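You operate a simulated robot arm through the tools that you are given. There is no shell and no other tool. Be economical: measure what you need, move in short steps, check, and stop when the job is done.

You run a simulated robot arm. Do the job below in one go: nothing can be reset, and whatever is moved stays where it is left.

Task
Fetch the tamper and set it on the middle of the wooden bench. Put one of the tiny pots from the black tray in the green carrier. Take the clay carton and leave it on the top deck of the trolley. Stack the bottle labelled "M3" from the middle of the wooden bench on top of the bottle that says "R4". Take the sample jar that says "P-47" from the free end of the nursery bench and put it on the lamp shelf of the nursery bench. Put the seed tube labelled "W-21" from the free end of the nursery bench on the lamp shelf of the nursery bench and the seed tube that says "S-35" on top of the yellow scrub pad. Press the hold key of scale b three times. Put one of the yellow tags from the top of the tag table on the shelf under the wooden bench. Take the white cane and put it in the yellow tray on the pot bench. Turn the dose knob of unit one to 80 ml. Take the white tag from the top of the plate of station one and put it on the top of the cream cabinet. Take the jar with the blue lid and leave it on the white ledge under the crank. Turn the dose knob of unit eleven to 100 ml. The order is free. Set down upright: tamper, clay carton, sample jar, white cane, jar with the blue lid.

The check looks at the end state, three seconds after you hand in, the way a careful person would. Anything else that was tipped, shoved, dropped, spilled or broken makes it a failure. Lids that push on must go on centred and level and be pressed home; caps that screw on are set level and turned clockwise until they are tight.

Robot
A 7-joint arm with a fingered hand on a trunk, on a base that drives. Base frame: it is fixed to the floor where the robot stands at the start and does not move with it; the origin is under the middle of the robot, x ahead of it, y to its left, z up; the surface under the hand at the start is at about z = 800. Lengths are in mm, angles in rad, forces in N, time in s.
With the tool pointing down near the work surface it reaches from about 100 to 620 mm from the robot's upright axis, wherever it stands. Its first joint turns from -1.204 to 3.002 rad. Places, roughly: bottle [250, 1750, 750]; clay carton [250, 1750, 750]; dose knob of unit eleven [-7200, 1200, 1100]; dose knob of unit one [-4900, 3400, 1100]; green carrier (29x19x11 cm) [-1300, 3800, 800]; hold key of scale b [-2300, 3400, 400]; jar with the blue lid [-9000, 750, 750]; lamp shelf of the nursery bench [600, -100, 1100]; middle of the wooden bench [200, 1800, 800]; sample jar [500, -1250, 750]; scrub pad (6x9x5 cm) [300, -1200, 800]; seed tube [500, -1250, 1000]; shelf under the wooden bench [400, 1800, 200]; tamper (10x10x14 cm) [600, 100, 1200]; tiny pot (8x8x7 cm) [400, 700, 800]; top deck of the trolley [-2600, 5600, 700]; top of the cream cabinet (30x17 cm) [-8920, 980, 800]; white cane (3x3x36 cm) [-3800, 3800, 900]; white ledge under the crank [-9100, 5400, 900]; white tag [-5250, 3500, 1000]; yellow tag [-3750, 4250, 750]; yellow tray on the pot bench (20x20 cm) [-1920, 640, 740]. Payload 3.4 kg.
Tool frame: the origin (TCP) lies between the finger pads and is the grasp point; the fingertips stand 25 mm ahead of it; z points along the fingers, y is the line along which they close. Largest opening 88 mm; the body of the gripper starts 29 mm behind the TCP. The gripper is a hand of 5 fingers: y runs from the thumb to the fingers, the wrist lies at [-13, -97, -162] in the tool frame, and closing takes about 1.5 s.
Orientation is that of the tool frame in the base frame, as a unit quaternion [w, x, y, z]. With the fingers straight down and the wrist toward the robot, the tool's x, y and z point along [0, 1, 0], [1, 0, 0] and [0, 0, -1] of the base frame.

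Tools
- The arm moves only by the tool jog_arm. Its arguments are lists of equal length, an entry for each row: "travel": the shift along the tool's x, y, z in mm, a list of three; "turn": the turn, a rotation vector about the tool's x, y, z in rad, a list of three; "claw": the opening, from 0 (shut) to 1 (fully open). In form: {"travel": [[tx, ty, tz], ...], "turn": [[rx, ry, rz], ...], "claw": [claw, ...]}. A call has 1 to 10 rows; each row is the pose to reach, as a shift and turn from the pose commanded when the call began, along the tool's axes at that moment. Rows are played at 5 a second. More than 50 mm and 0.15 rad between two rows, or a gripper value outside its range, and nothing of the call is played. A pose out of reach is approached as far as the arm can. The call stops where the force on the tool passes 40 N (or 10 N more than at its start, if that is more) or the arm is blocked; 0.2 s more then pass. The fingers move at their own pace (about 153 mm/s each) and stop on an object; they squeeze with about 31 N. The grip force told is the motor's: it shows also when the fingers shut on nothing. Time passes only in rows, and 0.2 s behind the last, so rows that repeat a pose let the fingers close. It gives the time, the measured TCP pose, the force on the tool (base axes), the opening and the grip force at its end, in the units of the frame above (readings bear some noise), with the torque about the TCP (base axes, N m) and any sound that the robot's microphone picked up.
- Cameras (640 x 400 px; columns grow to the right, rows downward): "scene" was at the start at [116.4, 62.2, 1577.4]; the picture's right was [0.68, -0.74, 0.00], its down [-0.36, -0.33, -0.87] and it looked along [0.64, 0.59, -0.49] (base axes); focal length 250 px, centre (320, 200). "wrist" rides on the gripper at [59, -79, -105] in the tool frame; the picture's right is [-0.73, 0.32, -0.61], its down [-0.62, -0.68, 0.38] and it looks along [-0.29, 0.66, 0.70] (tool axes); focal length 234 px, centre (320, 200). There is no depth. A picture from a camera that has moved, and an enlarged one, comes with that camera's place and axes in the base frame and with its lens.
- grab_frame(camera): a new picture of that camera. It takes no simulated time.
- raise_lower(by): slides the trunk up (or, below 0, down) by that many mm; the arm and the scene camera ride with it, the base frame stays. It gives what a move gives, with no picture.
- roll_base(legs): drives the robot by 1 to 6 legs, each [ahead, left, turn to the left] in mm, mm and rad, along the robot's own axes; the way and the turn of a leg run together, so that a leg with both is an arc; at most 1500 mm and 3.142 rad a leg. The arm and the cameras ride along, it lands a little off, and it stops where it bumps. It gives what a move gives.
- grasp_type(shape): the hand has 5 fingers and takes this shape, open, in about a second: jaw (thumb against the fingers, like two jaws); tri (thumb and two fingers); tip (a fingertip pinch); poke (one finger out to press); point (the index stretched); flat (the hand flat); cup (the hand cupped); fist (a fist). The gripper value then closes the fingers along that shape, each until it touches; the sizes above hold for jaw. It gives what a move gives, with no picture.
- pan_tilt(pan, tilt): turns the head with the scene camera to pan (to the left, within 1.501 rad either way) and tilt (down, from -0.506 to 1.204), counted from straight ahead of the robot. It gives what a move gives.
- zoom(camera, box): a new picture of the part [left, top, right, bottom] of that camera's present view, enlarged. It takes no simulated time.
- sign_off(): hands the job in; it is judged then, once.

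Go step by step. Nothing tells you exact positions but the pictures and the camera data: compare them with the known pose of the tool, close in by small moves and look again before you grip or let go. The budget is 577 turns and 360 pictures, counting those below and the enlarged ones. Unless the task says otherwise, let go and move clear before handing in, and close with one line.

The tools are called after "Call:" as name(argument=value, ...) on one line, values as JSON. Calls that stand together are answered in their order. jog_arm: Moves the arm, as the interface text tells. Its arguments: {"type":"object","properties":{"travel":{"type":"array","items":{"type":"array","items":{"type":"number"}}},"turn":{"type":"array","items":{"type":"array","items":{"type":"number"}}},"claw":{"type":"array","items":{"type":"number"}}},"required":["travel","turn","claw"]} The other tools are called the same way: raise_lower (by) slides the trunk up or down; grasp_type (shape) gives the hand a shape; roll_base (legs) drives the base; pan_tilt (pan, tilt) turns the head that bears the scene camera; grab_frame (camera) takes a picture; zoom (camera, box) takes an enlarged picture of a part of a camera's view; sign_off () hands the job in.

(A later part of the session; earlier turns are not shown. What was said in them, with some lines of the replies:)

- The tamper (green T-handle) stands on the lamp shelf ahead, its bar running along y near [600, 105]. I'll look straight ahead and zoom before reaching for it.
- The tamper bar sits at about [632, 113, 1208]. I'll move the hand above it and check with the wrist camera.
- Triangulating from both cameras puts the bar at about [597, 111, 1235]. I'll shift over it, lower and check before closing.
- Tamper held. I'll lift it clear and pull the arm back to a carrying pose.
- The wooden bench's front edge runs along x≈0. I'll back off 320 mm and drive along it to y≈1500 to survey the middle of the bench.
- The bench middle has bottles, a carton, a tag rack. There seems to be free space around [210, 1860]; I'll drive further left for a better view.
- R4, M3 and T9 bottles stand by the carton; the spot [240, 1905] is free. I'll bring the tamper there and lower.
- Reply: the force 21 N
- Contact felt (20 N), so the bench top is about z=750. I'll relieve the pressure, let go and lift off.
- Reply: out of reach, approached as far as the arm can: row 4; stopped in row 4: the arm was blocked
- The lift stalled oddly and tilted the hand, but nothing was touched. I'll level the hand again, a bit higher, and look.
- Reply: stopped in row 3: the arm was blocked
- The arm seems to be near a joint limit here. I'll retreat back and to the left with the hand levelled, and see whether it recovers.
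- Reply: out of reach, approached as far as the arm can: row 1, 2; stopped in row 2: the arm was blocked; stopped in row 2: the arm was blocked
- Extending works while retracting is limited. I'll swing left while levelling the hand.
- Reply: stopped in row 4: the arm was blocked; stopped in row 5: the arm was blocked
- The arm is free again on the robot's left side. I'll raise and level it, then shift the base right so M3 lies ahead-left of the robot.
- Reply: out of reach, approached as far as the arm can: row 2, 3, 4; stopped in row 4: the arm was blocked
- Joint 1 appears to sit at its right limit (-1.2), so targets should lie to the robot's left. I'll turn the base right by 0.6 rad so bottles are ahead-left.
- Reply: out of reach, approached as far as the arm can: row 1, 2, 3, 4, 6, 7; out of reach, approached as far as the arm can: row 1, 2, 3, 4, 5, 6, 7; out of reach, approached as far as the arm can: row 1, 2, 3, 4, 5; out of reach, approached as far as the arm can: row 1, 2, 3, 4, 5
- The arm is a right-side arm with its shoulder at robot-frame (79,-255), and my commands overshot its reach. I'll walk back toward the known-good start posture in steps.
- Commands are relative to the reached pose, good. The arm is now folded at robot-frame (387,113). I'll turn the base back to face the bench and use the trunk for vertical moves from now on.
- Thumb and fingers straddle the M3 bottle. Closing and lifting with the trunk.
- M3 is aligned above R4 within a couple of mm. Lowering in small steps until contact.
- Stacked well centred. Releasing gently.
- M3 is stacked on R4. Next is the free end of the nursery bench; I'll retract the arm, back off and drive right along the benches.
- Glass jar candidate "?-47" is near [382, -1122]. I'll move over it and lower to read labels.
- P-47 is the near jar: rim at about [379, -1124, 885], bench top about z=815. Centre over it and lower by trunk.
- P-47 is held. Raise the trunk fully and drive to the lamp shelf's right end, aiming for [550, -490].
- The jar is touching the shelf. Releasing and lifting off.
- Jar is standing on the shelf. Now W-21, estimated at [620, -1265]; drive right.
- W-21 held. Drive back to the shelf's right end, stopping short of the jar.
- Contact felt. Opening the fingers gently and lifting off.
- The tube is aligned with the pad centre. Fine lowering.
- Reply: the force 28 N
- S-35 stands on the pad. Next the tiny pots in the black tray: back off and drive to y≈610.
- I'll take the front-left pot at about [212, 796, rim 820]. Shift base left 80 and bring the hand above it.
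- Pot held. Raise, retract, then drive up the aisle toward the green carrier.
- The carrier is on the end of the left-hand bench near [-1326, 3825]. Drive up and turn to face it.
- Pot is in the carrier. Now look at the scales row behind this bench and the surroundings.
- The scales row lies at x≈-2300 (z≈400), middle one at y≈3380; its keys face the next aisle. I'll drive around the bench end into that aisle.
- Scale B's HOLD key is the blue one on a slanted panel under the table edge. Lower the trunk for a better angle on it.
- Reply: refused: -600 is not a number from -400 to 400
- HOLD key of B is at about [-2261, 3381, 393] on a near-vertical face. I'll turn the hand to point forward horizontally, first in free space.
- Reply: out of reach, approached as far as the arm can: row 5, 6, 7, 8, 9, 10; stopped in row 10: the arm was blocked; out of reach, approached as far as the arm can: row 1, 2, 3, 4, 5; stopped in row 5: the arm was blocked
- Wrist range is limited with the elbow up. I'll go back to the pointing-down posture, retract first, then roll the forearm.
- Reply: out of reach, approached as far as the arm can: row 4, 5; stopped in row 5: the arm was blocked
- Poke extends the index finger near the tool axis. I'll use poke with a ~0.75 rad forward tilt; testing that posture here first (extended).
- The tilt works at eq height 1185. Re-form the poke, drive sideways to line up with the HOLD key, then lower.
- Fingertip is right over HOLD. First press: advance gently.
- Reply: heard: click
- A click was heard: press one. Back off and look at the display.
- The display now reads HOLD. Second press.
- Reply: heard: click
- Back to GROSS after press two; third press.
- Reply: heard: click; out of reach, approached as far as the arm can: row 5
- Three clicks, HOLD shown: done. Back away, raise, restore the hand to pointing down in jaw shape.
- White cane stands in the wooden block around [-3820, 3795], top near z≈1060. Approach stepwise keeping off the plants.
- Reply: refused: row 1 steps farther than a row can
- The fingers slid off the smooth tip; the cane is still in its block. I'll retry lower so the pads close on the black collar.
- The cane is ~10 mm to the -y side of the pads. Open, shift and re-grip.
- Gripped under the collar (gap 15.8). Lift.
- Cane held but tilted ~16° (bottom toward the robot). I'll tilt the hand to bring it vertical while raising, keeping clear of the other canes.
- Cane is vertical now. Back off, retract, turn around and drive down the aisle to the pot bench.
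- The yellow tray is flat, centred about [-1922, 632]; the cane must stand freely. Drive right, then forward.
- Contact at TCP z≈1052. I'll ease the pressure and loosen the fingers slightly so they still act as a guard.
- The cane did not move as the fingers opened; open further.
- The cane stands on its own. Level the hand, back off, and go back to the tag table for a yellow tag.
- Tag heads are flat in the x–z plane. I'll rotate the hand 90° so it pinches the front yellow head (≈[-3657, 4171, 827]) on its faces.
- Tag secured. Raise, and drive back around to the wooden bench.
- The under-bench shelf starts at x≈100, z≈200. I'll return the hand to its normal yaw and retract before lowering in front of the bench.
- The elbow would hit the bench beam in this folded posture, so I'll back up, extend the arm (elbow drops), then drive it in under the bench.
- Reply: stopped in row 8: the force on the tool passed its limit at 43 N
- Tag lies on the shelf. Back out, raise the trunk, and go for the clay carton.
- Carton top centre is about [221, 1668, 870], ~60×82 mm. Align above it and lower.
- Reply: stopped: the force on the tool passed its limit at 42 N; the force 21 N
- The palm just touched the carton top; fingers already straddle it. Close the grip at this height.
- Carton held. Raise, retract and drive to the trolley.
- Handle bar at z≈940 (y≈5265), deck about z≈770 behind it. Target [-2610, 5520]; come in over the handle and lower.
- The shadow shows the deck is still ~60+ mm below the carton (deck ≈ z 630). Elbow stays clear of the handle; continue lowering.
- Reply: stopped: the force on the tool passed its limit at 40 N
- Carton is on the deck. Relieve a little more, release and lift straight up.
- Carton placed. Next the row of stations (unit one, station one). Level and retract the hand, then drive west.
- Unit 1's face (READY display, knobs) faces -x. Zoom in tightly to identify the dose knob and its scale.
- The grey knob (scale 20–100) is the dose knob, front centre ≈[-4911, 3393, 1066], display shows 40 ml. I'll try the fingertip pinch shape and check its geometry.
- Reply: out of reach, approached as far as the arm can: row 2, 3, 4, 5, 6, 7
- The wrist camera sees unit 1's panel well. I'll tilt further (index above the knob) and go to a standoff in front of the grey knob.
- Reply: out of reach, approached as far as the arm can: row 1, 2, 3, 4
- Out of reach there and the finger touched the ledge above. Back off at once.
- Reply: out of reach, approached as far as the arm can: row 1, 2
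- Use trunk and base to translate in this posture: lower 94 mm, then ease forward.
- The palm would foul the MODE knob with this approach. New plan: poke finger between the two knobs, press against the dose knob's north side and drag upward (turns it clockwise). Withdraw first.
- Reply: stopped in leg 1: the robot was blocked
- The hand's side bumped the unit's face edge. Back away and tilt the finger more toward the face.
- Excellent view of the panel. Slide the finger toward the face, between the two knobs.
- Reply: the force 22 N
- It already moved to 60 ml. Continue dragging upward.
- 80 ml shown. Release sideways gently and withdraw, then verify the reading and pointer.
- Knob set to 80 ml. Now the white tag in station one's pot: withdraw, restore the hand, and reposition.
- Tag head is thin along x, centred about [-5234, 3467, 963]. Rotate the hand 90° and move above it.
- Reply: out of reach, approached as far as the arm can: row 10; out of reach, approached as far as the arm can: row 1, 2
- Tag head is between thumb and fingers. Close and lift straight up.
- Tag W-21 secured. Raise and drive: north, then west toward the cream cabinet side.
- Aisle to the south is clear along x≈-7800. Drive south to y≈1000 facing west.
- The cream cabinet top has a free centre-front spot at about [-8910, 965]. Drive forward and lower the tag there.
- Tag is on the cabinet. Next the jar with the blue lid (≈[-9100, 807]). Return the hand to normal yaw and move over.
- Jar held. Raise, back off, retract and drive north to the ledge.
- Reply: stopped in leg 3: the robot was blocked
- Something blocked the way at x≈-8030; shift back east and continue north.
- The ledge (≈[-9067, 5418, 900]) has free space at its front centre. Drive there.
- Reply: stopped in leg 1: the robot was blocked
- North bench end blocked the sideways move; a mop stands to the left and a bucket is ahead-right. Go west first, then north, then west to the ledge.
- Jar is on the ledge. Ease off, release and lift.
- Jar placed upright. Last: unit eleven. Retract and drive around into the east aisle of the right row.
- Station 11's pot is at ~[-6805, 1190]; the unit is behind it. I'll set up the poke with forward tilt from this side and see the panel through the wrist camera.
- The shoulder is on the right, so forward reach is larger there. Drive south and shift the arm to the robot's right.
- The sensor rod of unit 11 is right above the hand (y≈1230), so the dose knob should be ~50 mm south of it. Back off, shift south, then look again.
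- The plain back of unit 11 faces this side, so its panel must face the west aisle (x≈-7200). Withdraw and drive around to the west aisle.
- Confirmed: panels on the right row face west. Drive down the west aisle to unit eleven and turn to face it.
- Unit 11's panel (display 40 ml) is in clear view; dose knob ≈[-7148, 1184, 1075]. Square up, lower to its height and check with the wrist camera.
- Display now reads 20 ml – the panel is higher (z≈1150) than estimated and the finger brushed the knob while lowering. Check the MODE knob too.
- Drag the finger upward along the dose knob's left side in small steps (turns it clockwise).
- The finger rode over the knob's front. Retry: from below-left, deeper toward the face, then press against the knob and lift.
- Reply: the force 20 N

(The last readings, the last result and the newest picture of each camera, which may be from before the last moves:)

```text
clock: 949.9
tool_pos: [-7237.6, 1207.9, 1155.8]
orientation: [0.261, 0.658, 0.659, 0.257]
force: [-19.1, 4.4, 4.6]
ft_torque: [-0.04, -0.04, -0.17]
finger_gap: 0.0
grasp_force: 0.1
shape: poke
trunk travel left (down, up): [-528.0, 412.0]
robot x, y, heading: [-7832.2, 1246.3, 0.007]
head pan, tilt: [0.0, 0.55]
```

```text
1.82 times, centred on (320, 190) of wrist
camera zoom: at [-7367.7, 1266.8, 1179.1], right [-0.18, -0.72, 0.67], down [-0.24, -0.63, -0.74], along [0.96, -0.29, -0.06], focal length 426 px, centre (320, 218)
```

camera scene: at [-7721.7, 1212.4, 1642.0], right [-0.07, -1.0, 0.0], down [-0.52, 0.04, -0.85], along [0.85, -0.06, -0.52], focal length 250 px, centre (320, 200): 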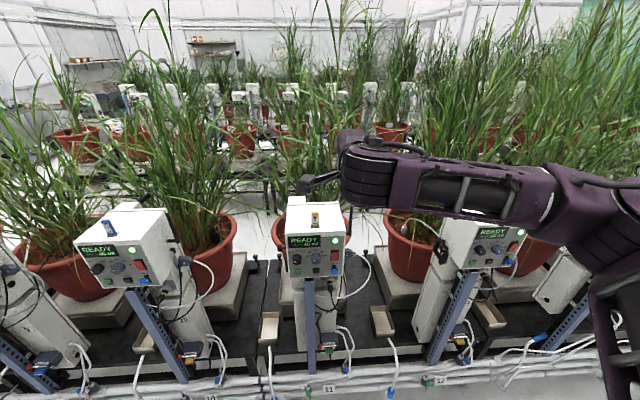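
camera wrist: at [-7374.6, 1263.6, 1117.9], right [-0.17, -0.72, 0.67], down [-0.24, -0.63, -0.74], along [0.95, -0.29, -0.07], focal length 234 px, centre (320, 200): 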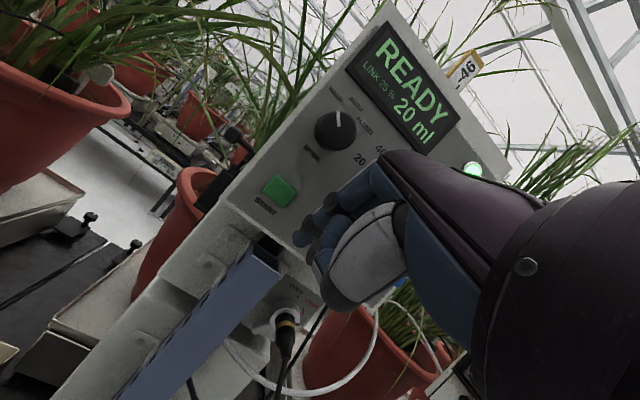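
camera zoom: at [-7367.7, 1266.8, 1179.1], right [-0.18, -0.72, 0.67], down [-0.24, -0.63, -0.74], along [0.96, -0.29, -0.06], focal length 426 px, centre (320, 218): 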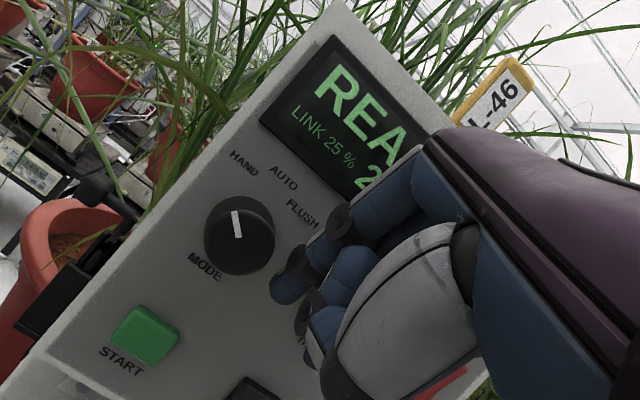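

Call:
jog_arm(travel=[[-4, -1.5, -1.3], [-7, 1.2, -4.3], [-8, 5.3, -8.7], [-8, 9.3, -13.1], [-8, 13.4, -17.6]], turn=[[0, 0, 0], [0, 0, 0], [0, 0, 0], [0, 0, 0], [0, 0, 0]], claw=[1, 1, 1, 1, 1])

Call:
zoom(camera="wrist", box=[200, 80, 440, 300])

```text
clock: 951.1
tool_pos: [-7242.3, 1196.3, 1174.5]
orientation: [0.258, 0.659, 0.659, 0.256]
force: [-23.2, 1.6, -6.5]
ft_torque: [0.13, 0.44, -0.18]
finger_gap: 0.1
grasp_force: 0.2
shape: poke
trunk travel left (down, up): [-528.0, 412.0]
robot x, y, heading: [-7829.5, 1246.2, 0.001]
head pan, tilt: [0.0, 0.55]
```

```text
1.82 times, centred on (320, 190) of wrist
camera zoom: at [-7371.2, 1255.3, 1198.5], right [-0.18, -0.72, 0.67], down [-0.24, -0.63, -0.74], along [0.95, -0.29, -0.07], focal length 426 px, centre (320, 218)
```

zoom: 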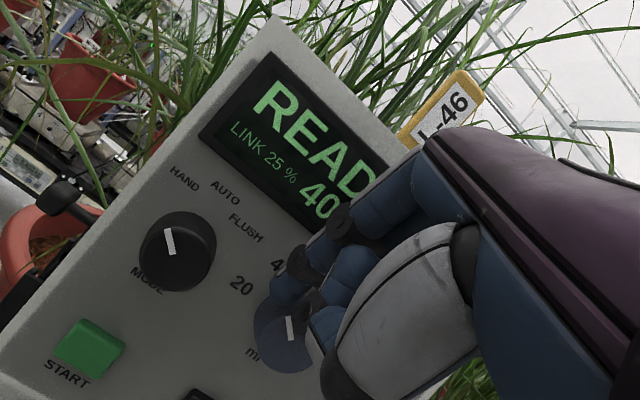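

Works: 40 ml now, MODE still at HAND. Repeat the stroke.

Call:
jog_arm(travel=[[0, -14.8, -13.5], [12, -23.5, -3.9], [12, -33, 6.4], [12, -16, 21.9], [6, -15.3, 21.2], [3, -13.4, 17.6], [1, -9.3, 13.1], [0, -5.3, 8.7], [0, -1.2, 4.3], [0, 2.8, -0.1]], turn=[[0, 0, 0], [0, 0, 0], [0, 0, 0], [0, 0, 0], [0, 0, 0], [0, 0, 0], [0, 0, 0], [0, 0, 0], [0, 0, 0], [0, 0, 0]], claw=[1, 1, 1, 1, 1, 1, 1, 1, 1, 1])

Call:
zoom(camera="wrist", box=[200, 80, 440, 300])

```text
clock: 953.3
tool_pos: [-7237.6, 1196.6, 1175.2]
orientation: [0.26, 0.658, 0.658, 0.256]
force: [-23.7, 1.3, -7.4]
ft_torque: [0.1, 0.47, -0.27]
finger_gap: 0.0
grasp_force: 0.0
shape: poke
trunk travel left (down, up): [-528.0, 412.0]
robot x, y, heading: [-7831.7, 1248.4, 0.002]
head pan, tilt: [0.0, 0.55]
```

```text
1.82 times, centred on (320, 190) of wrist
camera zoom: at [-7367.6, 1256.4, 1200.4], right [-0.18, -0.72, 0.67], down [-0.24, -0.63, -0.74], along [0.95, -0.29, -0.07], focal length 426 px, centre (320, 218)
```

zoom: 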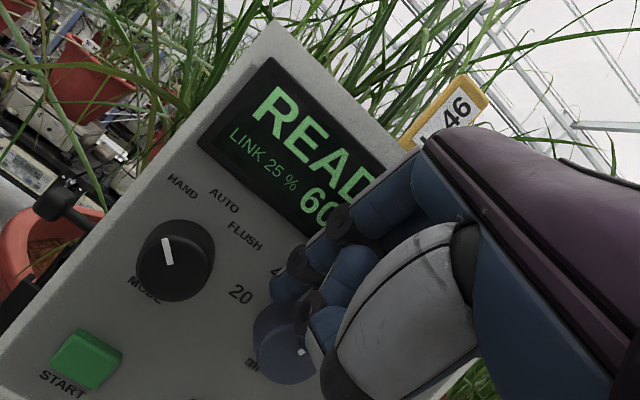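

60 ml now. Repeat.

Call:
jog_arm(travel=[[0, -14.8, -13.5], [12, -23.5, -3.9], [12, -33, 6.4], [12, -18, 19.5], [6, -17.3, 18.8], [3, -15.4, 15.2], [1, -11.3, 10.7], [0, -7.3, 6.3], [0, -3.2, 1.9], [0, 0.8, -2.5]], turn=[[0, 0, 0], [0, 0, 0], [0, 0, 0], [0, 0, 0], [0, 0, 0], [0, 0, 0], [0, 0, 0], [0, 0, 0], [0, 0, 0], [0, 0, 0]], claw=[1, 1, 1, 1, 1, 1, 1, 1, 1, 1])

Call:
zoom(camera="wrist", box=[200, 80, 440, 300])

```text
clock: 955.5
tool_pos: [-7233.3, 1194.2, 1179.8]
orientation: [0.259, 0.66, 0.657, 0.256]
force: [1.4, -0.8, 10.3]
ft_torque: [-0.1, -0.22, -0.03]
finger_gap: 0.0
grasp_force: 0.0
shape: poke
trunk travel left (down, up): [-528.0, 412.0]
robot x, y, heading: [-7830.0, 1249.1, 0.002]
head pan, tilt: [0.0, 0.55]
```

```text
1.82 times, centred on (320, 190) of wrist
camera zoom: at [-7363.4, 1254.6, 1203.1], right [-0.18, -0.72, 0.67], down [-0.25, -0.62, -0.74], along [0.95, -0.3, -0.07], focal length 426 px, centre (320, 218)
```

zoom: 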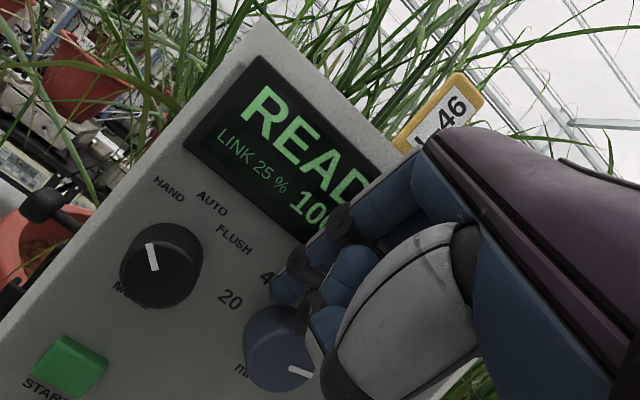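

100 ml shown. Retreat straight out from the panel.

Call:
jog_arm(travel=[[0, -3, -8], [0, -18, -21], [0, -40, -40], [0, -65, -62]], turn=[[0, 0, 0], [0, 0, 0], [0, 0, 0], [0, 0, 0]], claw=[1, 1, 1, 1])

Call:
roll_base(legs=[[-150, 0, 0]])

Call:
raise_lower(by=350)

Call:
zoom(camera="scene", box=[270, 170, 390, 290])

```text
clock: 956.5
tool_pos: [-7326.9, 1196.7, 1180.2]
orientation: [0.259, 0.659, 0.658, 0.256]
force: [0.0, 1.0, -0.2]
ft_torque: [0.03, 0.01, -0.02]
finger_gap: 0.3
grasp_force: 0.1
shape: poke
trunk travel left (down, up): [-528.0, 412.0]
robot x, y, heading: [-7834.3, 1246.0, 0.006]
head pan, tilt: [0.0, 0.55]
```

```text
clock: 957.9
tool_pos: [-7475.3, 1198.2, 1180.1]
orientation: [0.258, 0.66, 0.658, 0.255]
force: [-1.2, -0.1, 0.1]
ft_torque: [-0.03, 0.01, 0.02]
finger_gap: 0.0
grasp_force: 0.1
shape: poke
trunk travel left (down, up): [-528.0, 412.0]
robot x, y, heading: [-7979.4, 1246.5, 0.002]
head pan, tilt: [0.0, 0.55]
```

```text
clock: 961.3
tool_pos: [-7474.8, 1197.6, 1529.3]
orientation: [0.257, 0.66, 0.659, 0.255]
force: [0.5, -0.5, -0.5]
ft_torque: [-0.02, 0.01, 0.03]
finger_gap: 0.0
grasp_force: 0.0
shape: poke
trunk travel left (down, up): [-878.0, 62.0]
robot x, y, heading: [-7981.2, 1250.5, 0.001]
head pan, tilt: [0.0, 0.55]
```

```text
3.33 times, centred on (330, 230) of scene
camera zoom: at [-7841.2, 1250.2, 1626.9], right [0.0, -1.0, 0.0], down [-0.52, 0.0, -0.85], along [0.85, 0.0, -0.52], focal length 834 px, centre (287, 100)
```

zoom: 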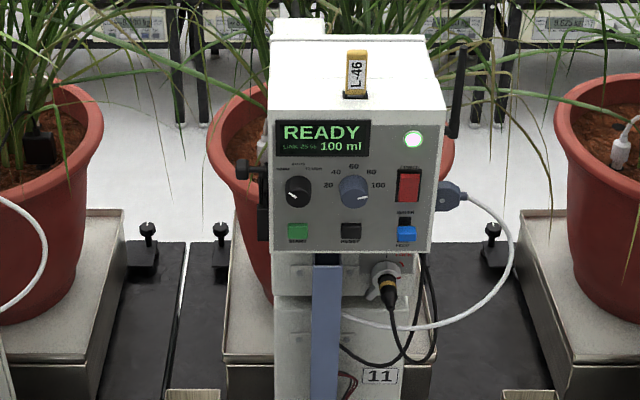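

Unit 11 reads 100 ml and the hand is clear of everything; all jobs are finished, so I'm handing in.

Call:
sign_off()

```text
The job is handed in.
```

All the tasks are done and handed in, with nothing seen tipped or dropped. Along the way the base bumped a mop on the floor, and the hand bumped unit one and brushed unit eleven's knob.
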